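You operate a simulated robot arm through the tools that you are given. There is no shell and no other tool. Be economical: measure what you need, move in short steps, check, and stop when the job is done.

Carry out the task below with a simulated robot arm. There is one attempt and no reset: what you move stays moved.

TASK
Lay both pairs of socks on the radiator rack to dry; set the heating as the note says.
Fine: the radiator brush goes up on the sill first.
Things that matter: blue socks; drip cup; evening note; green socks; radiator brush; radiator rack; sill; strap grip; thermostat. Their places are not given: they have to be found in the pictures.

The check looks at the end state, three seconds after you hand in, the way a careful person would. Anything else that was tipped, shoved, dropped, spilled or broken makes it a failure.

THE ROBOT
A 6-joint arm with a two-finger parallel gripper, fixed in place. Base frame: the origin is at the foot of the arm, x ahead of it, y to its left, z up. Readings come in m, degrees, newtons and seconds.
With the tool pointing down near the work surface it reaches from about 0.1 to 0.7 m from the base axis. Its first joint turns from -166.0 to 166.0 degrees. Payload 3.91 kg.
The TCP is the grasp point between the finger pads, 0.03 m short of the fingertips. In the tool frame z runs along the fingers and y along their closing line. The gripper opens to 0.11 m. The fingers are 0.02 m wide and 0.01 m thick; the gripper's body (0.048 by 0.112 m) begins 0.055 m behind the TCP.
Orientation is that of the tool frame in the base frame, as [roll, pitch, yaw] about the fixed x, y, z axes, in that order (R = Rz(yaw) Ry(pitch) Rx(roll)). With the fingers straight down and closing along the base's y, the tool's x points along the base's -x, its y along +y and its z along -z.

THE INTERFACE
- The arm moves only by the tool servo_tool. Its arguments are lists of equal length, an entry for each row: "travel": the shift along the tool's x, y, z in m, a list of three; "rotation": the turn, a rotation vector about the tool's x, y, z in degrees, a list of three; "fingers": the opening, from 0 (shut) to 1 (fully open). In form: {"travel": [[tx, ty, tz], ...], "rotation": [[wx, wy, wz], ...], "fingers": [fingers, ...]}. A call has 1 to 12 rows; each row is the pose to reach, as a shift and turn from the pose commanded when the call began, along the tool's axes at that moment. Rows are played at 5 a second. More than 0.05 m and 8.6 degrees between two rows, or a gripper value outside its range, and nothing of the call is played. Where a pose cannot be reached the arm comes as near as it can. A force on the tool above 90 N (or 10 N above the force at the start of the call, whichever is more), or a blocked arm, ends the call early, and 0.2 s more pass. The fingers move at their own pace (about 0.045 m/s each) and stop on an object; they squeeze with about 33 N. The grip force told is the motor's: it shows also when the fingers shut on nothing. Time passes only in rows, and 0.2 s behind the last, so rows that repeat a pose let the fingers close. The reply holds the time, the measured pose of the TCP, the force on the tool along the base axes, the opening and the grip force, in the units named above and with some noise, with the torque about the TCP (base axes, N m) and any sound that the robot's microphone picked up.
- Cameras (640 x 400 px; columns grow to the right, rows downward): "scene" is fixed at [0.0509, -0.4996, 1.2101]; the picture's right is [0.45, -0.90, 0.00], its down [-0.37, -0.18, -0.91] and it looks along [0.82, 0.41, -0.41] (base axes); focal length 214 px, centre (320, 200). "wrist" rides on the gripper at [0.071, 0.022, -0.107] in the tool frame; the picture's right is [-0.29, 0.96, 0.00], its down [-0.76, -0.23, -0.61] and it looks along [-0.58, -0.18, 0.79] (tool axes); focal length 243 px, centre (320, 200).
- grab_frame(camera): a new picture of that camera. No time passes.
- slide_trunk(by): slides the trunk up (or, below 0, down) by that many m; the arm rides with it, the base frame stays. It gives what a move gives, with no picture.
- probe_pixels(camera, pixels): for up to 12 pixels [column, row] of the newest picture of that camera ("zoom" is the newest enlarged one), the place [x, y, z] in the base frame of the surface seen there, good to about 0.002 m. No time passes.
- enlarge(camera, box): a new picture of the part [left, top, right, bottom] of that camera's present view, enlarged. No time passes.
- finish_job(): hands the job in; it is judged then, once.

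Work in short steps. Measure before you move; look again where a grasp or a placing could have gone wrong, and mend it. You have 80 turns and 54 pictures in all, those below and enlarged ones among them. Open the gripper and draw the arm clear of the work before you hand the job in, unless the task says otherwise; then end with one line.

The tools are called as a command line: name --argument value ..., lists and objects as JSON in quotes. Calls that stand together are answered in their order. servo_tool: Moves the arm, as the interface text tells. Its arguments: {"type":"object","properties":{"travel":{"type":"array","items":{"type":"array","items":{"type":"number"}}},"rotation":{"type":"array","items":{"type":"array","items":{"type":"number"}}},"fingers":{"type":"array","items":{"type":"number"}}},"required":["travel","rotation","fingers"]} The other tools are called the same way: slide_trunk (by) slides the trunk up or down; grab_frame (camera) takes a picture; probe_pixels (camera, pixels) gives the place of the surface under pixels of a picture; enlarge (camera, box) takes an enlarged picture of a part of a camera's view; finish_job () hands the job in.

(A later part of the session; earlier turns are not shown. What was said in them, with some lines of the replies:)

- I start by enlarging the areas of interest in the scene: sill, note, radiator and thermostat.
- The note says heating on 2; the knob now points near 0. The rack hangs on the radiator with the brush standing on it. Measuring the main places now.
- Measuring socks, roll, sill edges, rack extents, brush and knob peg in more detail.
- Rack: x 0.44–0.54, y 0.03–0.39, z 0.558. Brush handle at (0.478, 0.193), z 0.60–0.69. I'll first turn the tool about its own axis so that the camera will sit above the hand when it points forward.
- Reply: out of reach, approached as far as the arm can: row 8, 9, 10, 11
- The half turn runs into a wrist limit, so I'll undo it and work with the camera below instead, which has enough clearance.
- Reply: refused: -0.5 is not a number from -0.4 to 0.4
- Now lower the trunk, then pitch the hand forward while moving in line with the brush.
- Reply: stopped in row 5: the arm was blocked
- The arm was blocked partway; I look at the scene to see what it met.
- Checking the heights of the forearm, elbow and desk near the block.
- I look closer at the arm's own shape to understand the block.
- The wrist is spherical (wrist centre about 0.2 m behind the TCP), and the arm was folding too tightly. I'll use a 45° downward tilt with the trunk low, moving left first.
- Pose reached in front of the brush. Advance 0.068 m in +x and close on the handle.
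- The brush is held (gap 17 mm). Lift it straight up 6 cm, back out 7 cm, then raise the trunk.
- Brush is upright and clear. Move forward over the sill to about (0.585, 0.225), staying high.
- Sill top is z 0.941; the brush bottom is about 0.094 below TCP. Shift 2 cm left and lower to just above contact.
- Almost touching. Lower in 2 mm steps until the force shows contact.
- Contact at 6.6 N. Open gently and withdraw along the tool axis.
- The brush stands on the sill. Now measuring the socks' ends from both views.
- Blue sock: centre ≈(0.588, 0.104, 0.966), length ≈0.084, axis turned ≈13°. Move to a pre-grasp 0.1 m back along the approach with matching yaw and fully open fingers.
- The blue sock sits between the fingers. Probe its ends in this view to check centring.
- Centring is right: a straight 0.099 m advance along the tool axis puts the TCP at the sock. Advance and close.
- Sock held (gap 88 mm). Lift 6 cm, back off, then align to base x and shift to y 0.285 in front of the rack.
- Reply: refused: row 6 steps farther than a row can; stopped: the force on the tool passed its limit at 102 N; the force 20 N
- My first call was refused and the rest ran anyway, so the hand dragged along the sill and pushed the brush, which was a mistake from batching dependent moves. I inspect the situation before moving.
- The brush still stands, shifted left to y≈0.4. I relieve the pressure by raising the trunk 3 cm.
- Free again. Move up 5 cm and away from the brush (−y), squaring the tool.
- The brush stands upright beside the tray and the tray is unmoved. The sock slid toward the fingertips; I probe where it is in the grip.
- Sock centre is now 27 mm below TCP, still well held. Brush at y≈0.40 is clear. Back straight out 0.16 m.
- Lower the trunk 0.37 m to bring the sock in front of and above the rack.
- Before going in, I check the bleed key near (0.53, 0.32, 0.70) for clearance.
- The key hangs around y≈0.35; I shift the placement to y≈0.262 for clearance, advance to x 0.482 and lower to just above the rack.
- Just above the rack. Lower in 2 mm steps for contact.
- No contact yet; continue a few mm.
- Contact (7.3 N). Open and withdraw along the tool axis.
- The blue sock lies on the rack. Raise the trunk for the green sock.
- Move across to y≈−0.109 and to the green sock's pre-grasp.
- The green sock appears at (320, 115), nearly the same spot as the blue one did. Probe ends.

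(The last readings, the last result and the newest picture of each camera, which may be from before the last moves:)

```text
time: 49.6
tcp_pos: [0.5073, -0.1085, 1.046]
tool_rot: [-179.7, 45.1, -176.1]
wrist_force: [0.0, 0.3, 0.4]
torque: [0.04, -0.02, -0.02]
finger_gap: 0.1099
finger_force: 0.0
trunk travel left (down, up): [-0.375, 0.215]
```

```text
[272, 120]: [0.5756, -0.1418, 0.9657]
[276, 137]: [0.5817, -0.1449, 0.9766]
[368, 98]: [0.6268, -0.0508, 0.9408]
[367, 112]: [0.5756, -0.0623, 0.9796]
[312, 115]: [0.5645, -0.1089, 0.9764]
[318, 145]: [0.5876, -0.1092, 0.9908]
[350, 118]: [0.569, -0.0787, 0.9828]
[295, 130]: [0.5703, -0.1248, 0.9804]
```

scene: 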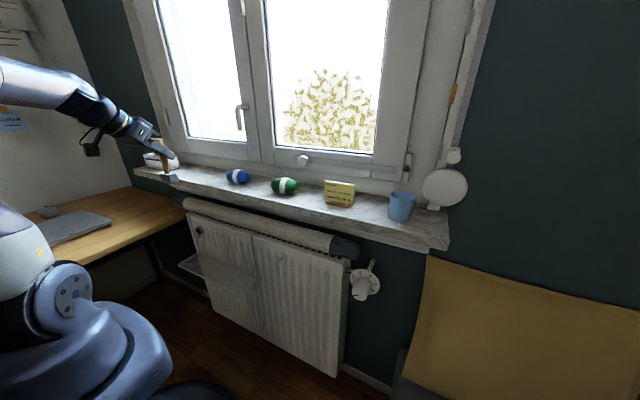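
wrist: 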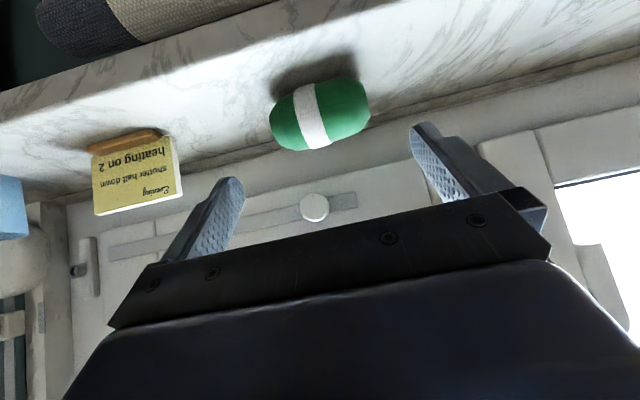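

Centred. Advance 0.101 m and close.

servo_tool --travel '[[0, 0, 0.04], [0, 0, 0.075], [0, 0, 0.101], [0, 0, 0.101], [0, 0, 0.101], [0, 0, 0.101], [0, 0, 0.101]]' --rotation '[[0, 0, 0], [0, 0, 0], [0, 0, 0], [0, 0, 0], [0, 0, 0], [0, 0, 0], [0, 0, 0]]' --fingers '[1, 1, 1, 0.8, 0.6, 0.3, 0.3]'

```text
time: 51.2
tcp_pos: [0.5784, -0.104, 0.9745]
tool_rot: [-179.7, 45.1, -176.1]
wrist_force: [0.5, 0.3, 0.8]
torque: [0.03, -0.02, 0.01]
finger_gap: 0.0846
finger_force: 32.6
trunk travel left (down, up): [-0.375, 0.215]
```

Held (gap 85 mm). Lift 7 cm straight up, then back out 0.16 m.

servo_tool --travel '[[-0.025, 0, -0.025], [-0.0495, 0, -0.0495], [-0.02, 0, -0.079], [0.01, 0, -0.109], [0.04, 0, -0.139], [0.0635, 0, -0.1625]]' --rotation '[[0, 0, 0], [0, 0, 0], [0, 0, 0], [0.8, 0, 0.8], [1.8, 0, 1.8], [2.8, 0, 2.8]]' --fingers '[0.3, 0.3, 0.3, 0.3, 0.3, 0.3]'

```text
time: 52.6
tcp_pos: [0.4185, -0.1143, 1.0446]
tool_rot: [-179.9, 45.0, 179.9]
wrist_force: [1.2, 0.5, -0.5]
torque: [0.01, -0.01, -0.02]
finger_gap: 0.0844
finger_force: 32.9
trunk travel left (down, up): [-0.375, 0.215]
```

Shift left to y≈0.115 (slightly forward to keep the arm unfolded).

servo_tool --travel '[[-0.002, 0.045, 0.002], [-0.004, 0.09, 0.004], [-0.006, 0.135, 0.006], [-0.008, 0.18, 0.008], [-0.01, 0.215, 0.01], [-0.01, 0.227, 0.01]]' --rotation '[[0, 0, 0], [0, 0, 0], [0, 0, 0], [0, 0, 0], [0, 0, 0], [0, 0, 0]]' --fingers '[0.3, 0.3, 0.3, 0.3, 0.3, 0.3]'

```text
time: 54.0
tcp_pos: [0.4346, 0.1126, 1.0448]
tool_rot: [-180.0, 45.1, 180.0]
wrist_force: [-0.6, 0.5, -1.1]
torque: [0.0, 0.01, -0.02]
finger_gap: 0.0845
finger_force: 33.1
trunk travel left (down, up): [-0.375, 0.215]
```

Good. Lower the trunk 0.37 m.

slide_trunk --by -0.37

grab_frame --camera "wrist"

```text
time: 57.6
tcp_pos: [0.4333, 0.1109, 0.6749]
tool_rot: [-179.9, 45.0, -180.0]
wrist_force: [0.6, -0.2, -0.5]
torque: [0.02, 0.0, -0.01]
finger_gap: 0.0844
finger_force: 33.0
trunk travel left (down, up): [-0.005, 0.585]
```

```text
23 pictures are left
```

wrist: 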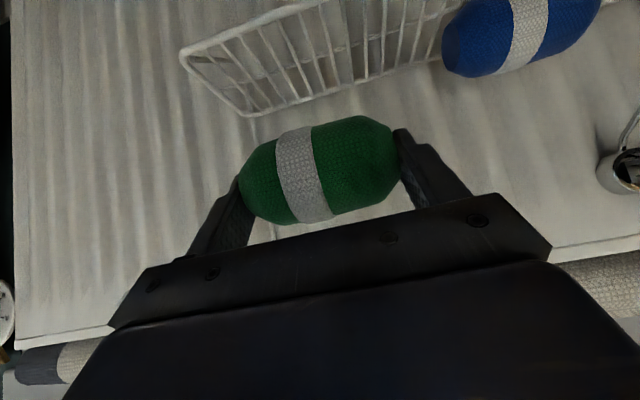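

Check the green sock's place in the grip and the blue sock's near end.

probe_pixels --camera "wrist" --pixels '[[300, 170], [290, 132], [315, 220], [246, 175], [390, 145], [446, 50], [515, 35], [500, 70], [190, 60], [250, 112]]'

```text
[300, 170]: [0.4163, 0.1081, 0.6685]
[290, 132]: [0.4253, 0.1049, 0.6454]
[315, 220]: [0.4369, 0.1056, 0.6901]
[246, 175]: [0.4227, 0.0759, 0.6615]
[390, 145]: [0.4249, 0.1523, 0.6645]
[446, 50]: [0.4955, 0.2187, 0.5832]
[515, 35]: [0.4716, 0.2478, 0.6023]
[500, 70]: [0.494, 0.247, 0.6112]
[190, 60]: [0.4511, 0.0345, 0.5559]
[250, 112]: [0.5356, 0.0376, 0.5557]
```

Forward 0.049 m, then lower to just above contact (expected TCP z≈0.598).

servo_tool --travel '[[-0.017, 0, 0.017], [-0.0346, 0, 0.0346], [-0.018, 0, 0.051], [-0.002, 0, 0.067], [0.013, 0, 0.082]]' --rotation '[[0, 0, 0], [0, 0, 0], [0, 0, 0], [0, 0, 0], [0, 0, 0]]' --fingers '[0.3, 0.3, 0.3, 0.3, 0.3]'

servo_tool --travel '[[0.001, 0, 0.001], [0.002, 0, 0.002], [0.003, 0, 0.003]]' --rotation '[[0, 0, 0], [0, 0, 0], [0, 0, 0]]' --fingers '[0.3, 0.3, 0.3]'

```text
time: 58.8
tcp_pos: [0.4822, 0.1114, 0.6078]
tool_rot: [-180.0, 45.2, -180.0]
wrist_force: [-0.5, 0.2, -0.8]
torque: [-0.02, 0.0, 0.02]
finger_gap: 0.0844
finger_force: 32.9
trunk travel left (down, up): [-0.005, 0.585]
```

```text
time: 59.6
tcp_pos: [0.4821, 0.1118, 0.6023]
tool_rot: [-179.8, 45.1, -180.0]
wrist_force: [-0.5, 0.4, 0.1]
torque: [0.03, 0.0, 0.01]
finger_gap: 0.0843
finger_force: 33.3
trunk travel left (down, up): [-0.005, 0.585]
```

No contact yet; continue in small steps.

servo_tool --travel '[[0.0014, 0, 0.0014], [0.0028, 0, 0.0028], [0.004, 0, 0.004], [0.004, 0, 0.004]]' --rotation '[[0, 0, 0], [0, 0, 0], [0, 0, 0], [0, 0, 0]]' --fingers '[0.3, 0.3, 0.3, 0.3]'

```text
time: 60.6
tcp_pos: [0.4822, 0.1106, 0.5977]
tool_rot: [-179.8, 45.0, -179.9]
wrist_force: [-0.2, -0.6, -0.4]
torque: [-0.02, 0.0, 0.05]
finger_gap: 0.0846
finger_force: 33.0
trunk travel left (down, up): [-0.005, 0.585]
```

servo_tool --travel '[[0.0014, 0, 0.0014], [0.0028, 0, 0.0028], [0.0028, 0, 0.0028]]' --rotation '[[0, 0, 0], [0, 0, 0], [0, 0, 0]]' --fingers '[0.3, 0.3, 0.3]'

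```text
time: 61.4
tcp_pos: [0.4826, 0.1121, 0.5954]
tool_rot: [-180.0, 45.4, 179.9]
wrist_force: [-0.8, -0.9, 11.6]
torque: [0.15, -0.1, -0.02]
finger_gap: 0.084
finger_force: 32.7
trunk travel left (down, up): [-0.005, 0.585]
```

Contact (11.6 N). Open and withdraw along the tool axis, then look.

servo_tool --travel '[[0, 0, -0.001], [0, 0, -0.001], [0, 0, -0.001], [0, 0, -0.02], [0, 0, -0.055], [0, 0, -0.09]]' --rotation '[[0, 0, 0], [0, 0, 0], [0, 0, 0], [0, 0, 0], [0, 0, 0], [0, 0, 0]]' --fingers '[0.85, 1, 1, 1, 1, 1]'

enlarge --camera "scene" --box '[170, 225, 266, 295]'

```text
time: 62.8
tcp_pos: [0.4175, 0.1112, 0.6576]
tool_rot: [-179.8, 45.0, 179.9]
wrist_force: [0.2, -0.3, -0.2]
torque: [0.0, 0.03, 0.0]
finger_gap: 0.1101
finger_force: 0.1
trunk travel left (down, up): [-0.005, 0.585]
```

```text
5.71 times, centred on (218, 260) of scene
```

zoom: 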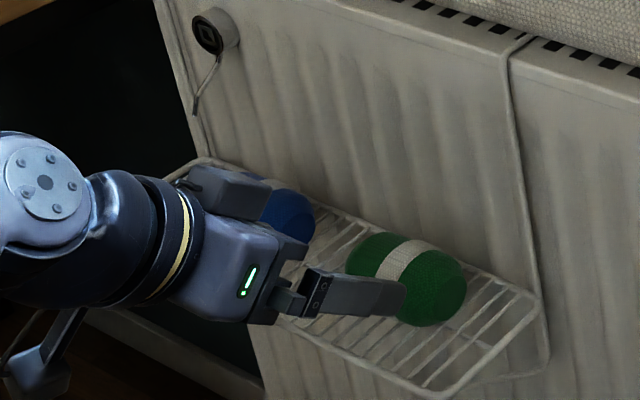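

Both socks lie on the rack. Now to the thermostat: rise slightly and move right to y −0.40, keeping x≈0.42 to pass the peg.

servo_tool --travel '[[-0.01, -0.01, -0.015], [-0.02, -0.045, -0.03], [-0.03, -0.09, -0.04], [-0.044, -0.135, -0.044], [-0.044, -0.182, -0.044], [-0.044, -0.229, -0.044], [-0.044, -0.276, -0.044], [-0.044, -0.323, -0.044], [-0.044, -0.37, -0.044], [-0.044, -0.417, -0.044], [-0.044, -0.464, -0.044], [-0.044, -0.511, -0.044]]' --rotation '[[0, 0, 0], [0, 0, 0], [0, 0, 0], [0, 0, 0], [0, 0, 0], [0, 0, 0], [0, 0, 0], [0, 0, 0], [0, 0, 0], [0, 0, 0], [0, 0, 0], [0, 0, 0]]' --fingers '[1, 1, 1, 1, 1, 1, 1, 1, 1, 1, 1, 1]'

```text
time: 65.4
tcp_pos: [0.4175, -0.4, 0.7206]
tool_rot: [-179.7, 45.2, 180.0]
wrist_force: [0.0, 0.8, 1.2]
torque: [-0.04, 0.01, -0.02]
finger_gap: 0.1101
finger_force: 0.0
trunk travel left (down, up): [-0.005, 0.585]
```

Now pitch the tool to horizontal in place.

servo_tool --travel '[[0, 0, 0], [0, 0, 0], [0, 0, 0], [0, 0, 0], [0.003, 0, 0.003], [0.0065, 0, 0.0065]]' --rotation '[[0, -7.5, 0], [0, -15, 0], [0, -22.5, 0], [0, -30, 0], [0, -37.5, 0], [0, -44.8, 0]]' --fingers '[1, 1, 1, 1, 1, 1]'

grab_frame --camera "wrist"

enlarge --camera "scene" --box '[330, 250, 394, 310]'

```text
time: 66.8
tcp_pos: [0.4184, -0.4, 0.7118]
tool_rot: [-96.1, 89.8, -96.3]
wrist_force: [-0.6, 0.6, 0.9]
torque: [0.01, 0.05, -0.01]
finger_gap: 0.1098
finger_force: 0.0
trunk travel left (down, up): [-0.005, 0.585]
```

```text
21 pictures are left
```

wrist: 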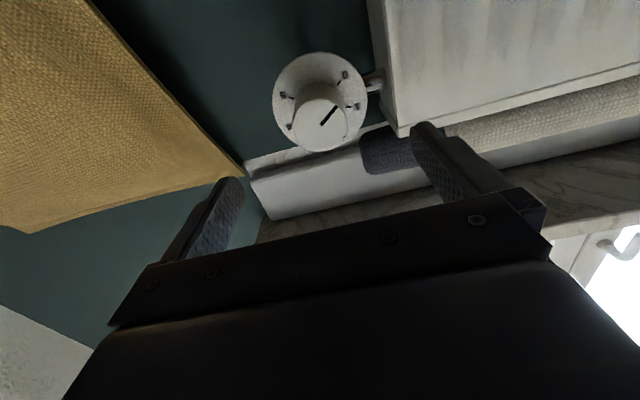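

```text
6.67 times, centred on (362, 280) of scene
```

zoom: 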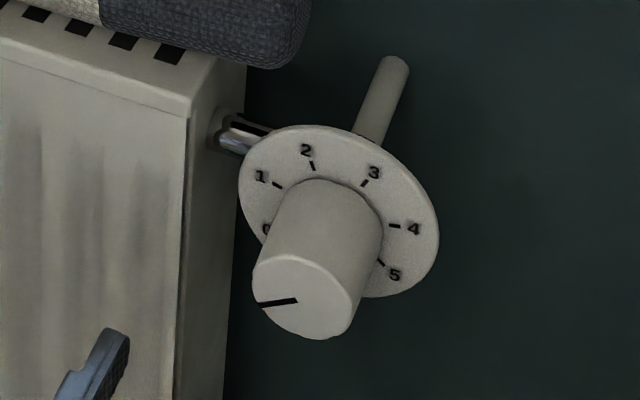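

Close-up of the knob from the wrist camera for exact geometry of centre, pointer and marks.

enlarge --camera "wrist" --box '[260, 40, 390, 160]'

```text
3.33 times, centred on (325, 100) of wrist
```

zoom: 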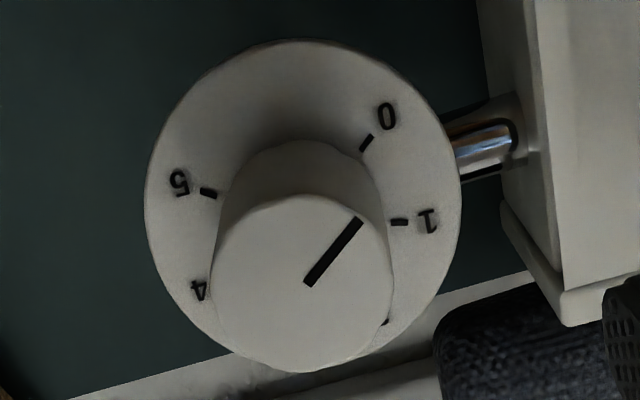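

probe_pixels --camera "zoom" --pixels '[[308, 284], [359, 220], [215, 260], [385, 270], [300, 200], [300, 360], [366, 143], [399, 222], [208, 193], [290, 170], [150, 210], [455, 200]]'

```text
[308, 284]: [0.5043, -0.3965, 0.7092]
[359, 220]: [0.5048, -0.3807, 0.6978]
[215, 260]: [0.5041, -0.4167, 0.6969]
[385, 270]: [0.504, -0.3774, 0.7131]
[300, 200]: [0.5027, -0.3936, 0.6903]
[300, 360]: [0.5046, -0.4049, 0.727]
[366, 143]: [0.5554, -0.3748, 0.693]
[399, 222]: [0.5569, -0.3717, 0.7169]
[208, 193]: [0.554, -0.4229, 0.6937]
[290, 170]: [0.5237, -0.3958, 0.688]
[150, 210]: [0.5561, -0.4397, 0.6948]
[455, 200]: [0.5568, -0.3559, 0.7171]
```

Knob centre ≈(y −0.399, z 0.709), radius ≈0.02, pointer at 0 (≈122° left of up); mark 2 at ≈24.6°, so turn ≈98° clockwise. Pre-rotate the tool −49° first and centre it.

servo_tool --travel '[[0.001, 0, 0], [0.002, 0.001, 0], [0.003, 0.001, 0], [0.003, 0.001, 0], [0.003, 0.001, 0], [0.003, 0.001, 0], [0.003, 0.001, 0]]' --rotation '[[0, 0, -7], [0, 0, -14], [0, 0, -21], [0, 0, -28], [0, 0, -35], [0, 0, -42], [0, 0, -49]]' --fingers '[1, 1, 0.8, 0.7, 0.65, 0.65, 0.65]'

```text
time: 68.4
tcp_pos: [0.417, -0.399, 0.7089]
tool_rot: [-90.1, 40.8, -90.2]
wrist_force: [-1.0, -0.6, -0.2]
torque: [-0.02, 0.03, 0.01]
finger_gap: 0.0717
finger_force: 0.1
trunk travel left (down, up): [-0.005, 0.585]
```

Aligned along +x. Advance 0.091 m around the knob and close.

servo_tool --travel '[[0, 0, 0.04], [0, 0, 0.075], [0, 0, 0.091], [0, 0, 0.091], [0, 0, 0.091], [0, 0, 0.091]]' --rotation '[[0, 0, 0], [0, 0, 0], [0, 0, 0], [0, 0, 0], [0, 0, 0], [0, 0, 0]]' --fingers '[0.65, 0.65, 0.65, 0.4, 0.2, 0.2]'

enlarge --camera "scene" --box '[320, 240, 400, 310]'

```text
time: 69.8
tcp_pos: [0.5086, -0.4005, 0.7098]
tool_rot: [-90.0, 40.8, -90.3]
wrist_force: [10.6, -14.3, 13.2]
torque: [0.11, -0.3, -0.76]
finger_gap: 0.0464
finger_force: 45.8
trunk travel left (down, up): [-0.005, 0.585]
```

```text
5.71 times, centred on (360, 275) of scene
```

zoom: 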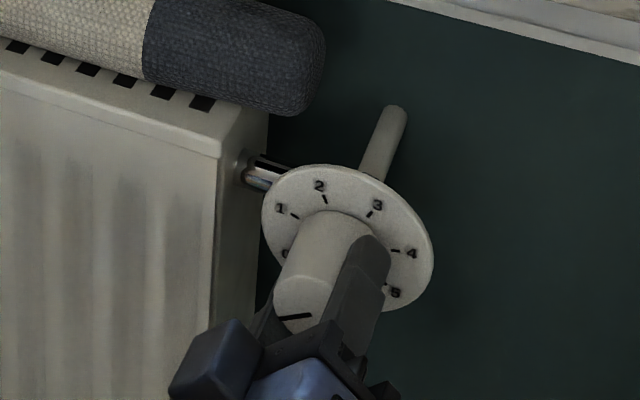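

Gripped (gap 46 mm), with a small side force showing ≈2 mm off-centre along the closing line; shift by −2 mm along tool y.

servo_tool --travel '[[0, -0.001, 0], [0, -0.002, 0], [0, -0.002, 0]]' --rotation '[[0, 0, 0], [0, 0, 0], [0, 0, 0]]' --fingers '[0.2, 0.2, 0.2]'

```text
time: 70.6
tcp_pos: [0.5087, -0.4011, 0.7103]
tool_rot: [-90.1, 41.0, -90.2]
wrist_force: [9.3, -12.3, 13.0]
torque: [0.2, -0.41, -0.34]
finger_gap: 0.0465
finger_force: 44.8
trunk travel left (down, up): [-0.005, 0.585]
```

Force hardly changed; shift another 2 mm to see the trend.

servo_tool --travel '[[0, -0.001, 0], [0, -0.002, 0], [0, -0.002, 0]]' --rotation '[[0, 0, 0], [0, 0, 0], [0, 0, 0]]' --fingers '[0.2, 0.2, 0.2]'

```text
time: 71.4
tcp_pos: [0.5085, -0.4005, 0.71]
tool_rot: [-90.2, 41.0, -90.2]
wrist_force: [-1.4, -0.1, 0.1]
torque: [0.23, -0.28, 0.31]
finger_gap: 0.0465
finger_force: 44.8
trunk travel left (down, up): [-0.005, 0.585]
```

Side force is gone. Turn +49° first, then check.

servo_tool --travel '[[0, 0, 0], [0, 0, 0], [0, 0, 0], [0, 0, 0], [0, 0, 0], [0, 0, 0], [0, 0, 0]]' --rotation '[[0, 0, 7], [0, 0, 14], [0, 0, 21], [0, 0, 28], [0, 0, 35], [0, 0, 42], [0, 0, 49]]' --fingers '[0.2, 0.2, 0.2, 0.2, 0.2, 0.2, 0.2]'

enlarge --camera "scene" --box '[320, 240, 400, 310]'

```text
time: 73.0
tcp_pos: [0.5083, -0.4006, 0.7092]
tool_rot: [173.3, 89.6, 173.5]
wrist_force: [-18.5, 22.8, -19.3]
torque: [0.01, -0.24, 0.79]
finger_gap: 0.0463
finger_force: 45.1
trunk travel left (down, up): [-0.005, 0.585]
```

```text
5.71 times, centred on (360, 275) of scene
```

zoom: 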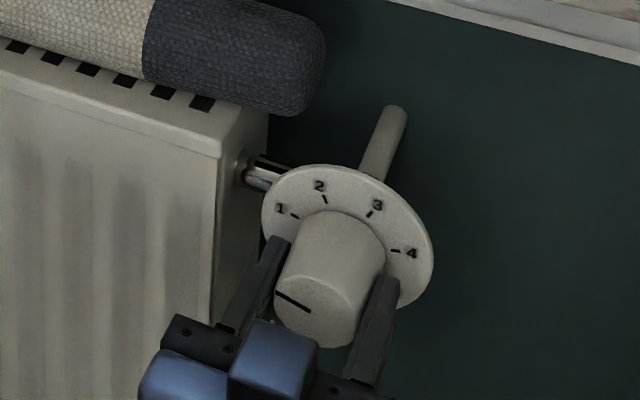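

The knob follows (pointer ≈1). Continue another 49° with a small offset correction to reduce side force.

servo_tool --travel '[[0.001, 0.001, -0.001], [0.0015, 0.0015, -0.001], [0.0015, 0.0015, -0.001], [0.0015, 0.0015, -0.001], [0.0015, 0.0015, -0.001], [0.0015, 0.0015, -0.001], [0.0015, 0.0015, -0.001]]' --rotation '[[0, 0, 7], [0, 0, 14], [0, 0, 21], [0, 0, 28], [0, 0, 35], [0, 0, 42], [0, 0, 49]]' --fingers '[0.2, 0.2, 0.2, 0.2, 0.2, 0.2, 0.2]'

enlarge --camera "scene" --box '[330, 250, 394, 310]'

```text
time: 74.6
tcp_pos: [0.5075, -0.4005, 0.7107]
tool_rot: [90.1, 41.0, 89.9]
wrist_force: [12.0, 2.2, -3.6]
torque: [0.05, 0.4, 0.37]
finger_gap: 0.0464
finger_force: 45.3
trunk travel left (down, up): [-0.005, 0.585]
```

```text
6.67 times, centred on (362, 280) of scene
```

zoom: 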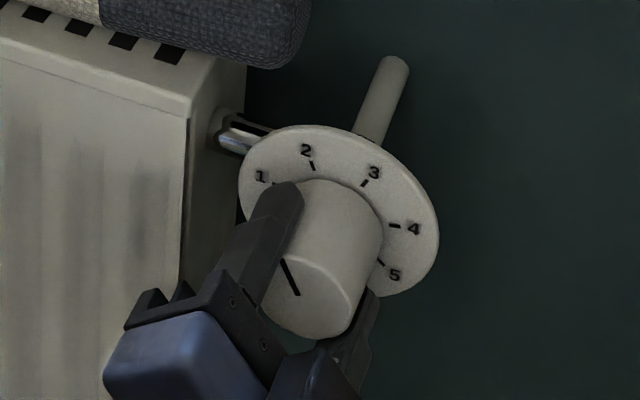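

Pointer now up-left; measure its angle.

probe_pixels --camera "zoom" --pixels '[[298, 294], [291, 277], [284, 261], [312, 166], [276, 184], [365, 183]]'

```text
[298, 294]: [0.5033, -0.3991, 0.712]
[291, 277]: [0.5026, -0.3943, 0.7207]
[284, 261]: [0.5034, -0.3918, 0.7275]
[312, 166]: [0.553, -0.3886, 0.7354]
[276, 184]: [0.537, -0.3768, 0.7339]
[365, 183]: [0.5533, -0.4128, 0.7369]
```

Pointer ≈25° left of up, matching mark 2. Open and withdraw straight back.

servo_tool --travel '[[0, 0, 0], [0, 0, 0], [0, 0, 0], [0, 0, -0.03], [0, 0, -0.07], [0, 0, -0.11]]' --rotation '[[0, 0, 0], [0, 0, 0], [0, 0, 0], [0, 0, 0], [0, 0, 0], [0, 0, 0]]' --fingers '[0.5, 0.7, 0.7, 0.7, 0.7, 0.7]'

enlarge --camera "scene" --box '[330, 250, 394, 310]'

grab_frame --camera "scene"

```text
time: 76.0
tcp_pos: [0.3972, -0.3999, 0.7107]
tool_rot: [90.2, 41.0, 90.1]
wrist_force: [0.0, -0.5, 0.5]
torque: [0.0, -0.01, 0.02]
finger_gap: 0.0773
finger_force: 0.0
trunk travel left (down, up): [-0.005, 0.585]
```

```text
6.67 times, centred on (362, 280) of scene
```

zoom: 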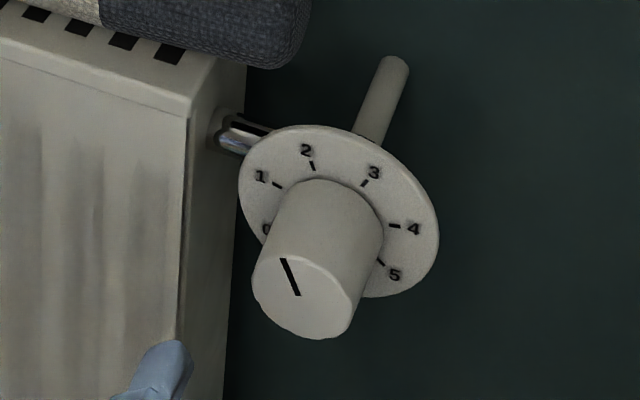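

```text
14 pictures are left
```

scene: 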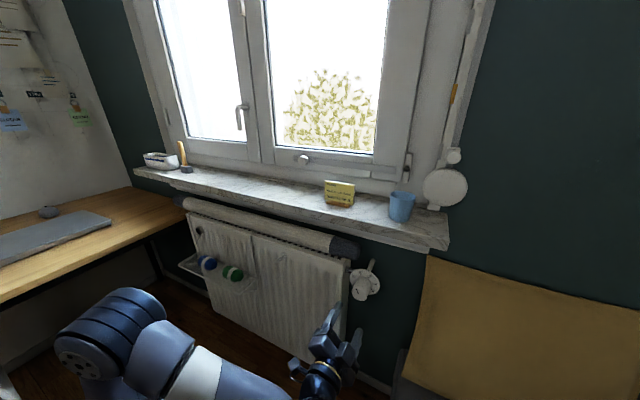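

Knob points to 2. Check the sill's left end and the rack close up.

enlarge --camera "scene" --box '[130, 130, 226, 190]'

enlarge --camera "scene" --box '[170, 225, 266, 295]'

```text
6.67 times, centred on (178, 160) of scene
```

zoom: 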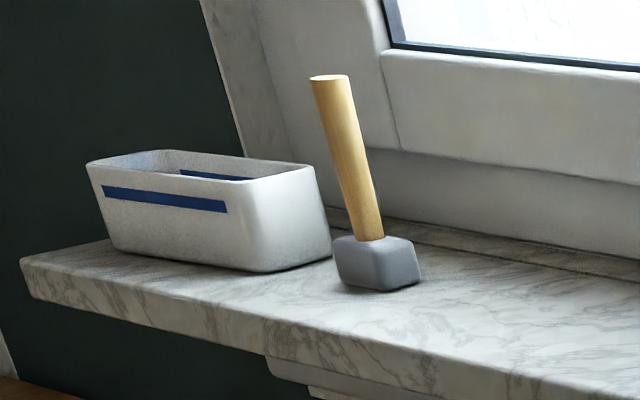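

```text
5.71 times, centred on (218, 260) of scene
```

zoom: 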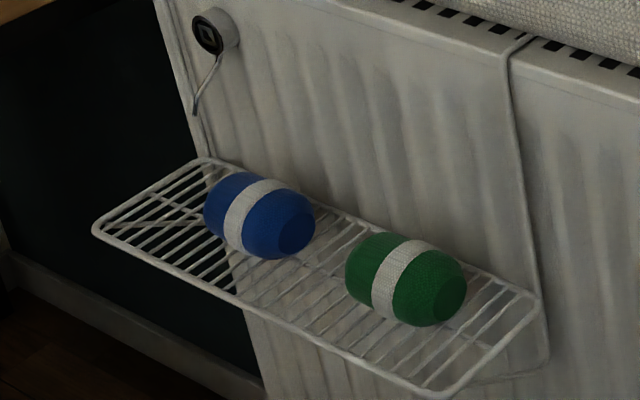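

All in place: brush upright on the sill, tray untouched, both socks on the rack, knob on 2. Draw the arm back a bit further.

servo_tool --travel '[[0, 0, -0.03], [0, 0, -0.06]]' --rotation '[[0, 0, 0], [0, 0, 0]]' --fingers '[1, 1]'

```text
time: 76.6
tcp_pos: [0.3373, -0.3989, 0.7101]
tool_rot: [90.2, 41.0, 90.0]
wrist_force: [-0.4, 0.3, -0.1]
torque: [0.04, 0.0, -0.01]
finger_gap: 0.1098
finger_force: 0.1
trunk travel left (down, up): [-0.005, 0.585]
```

The gripper is open and the arm is clear, so I hand in.

finish_job

```text
The job is handed in.
```

The job is handed in: the brush stands on the sill, both sock pairs lie on the radiator rack, and the thermostat points to 2 as the note says; a mistimed move pushed the brush about 15 cm along the sill, but it stayed upright and the tray beside it did not move.
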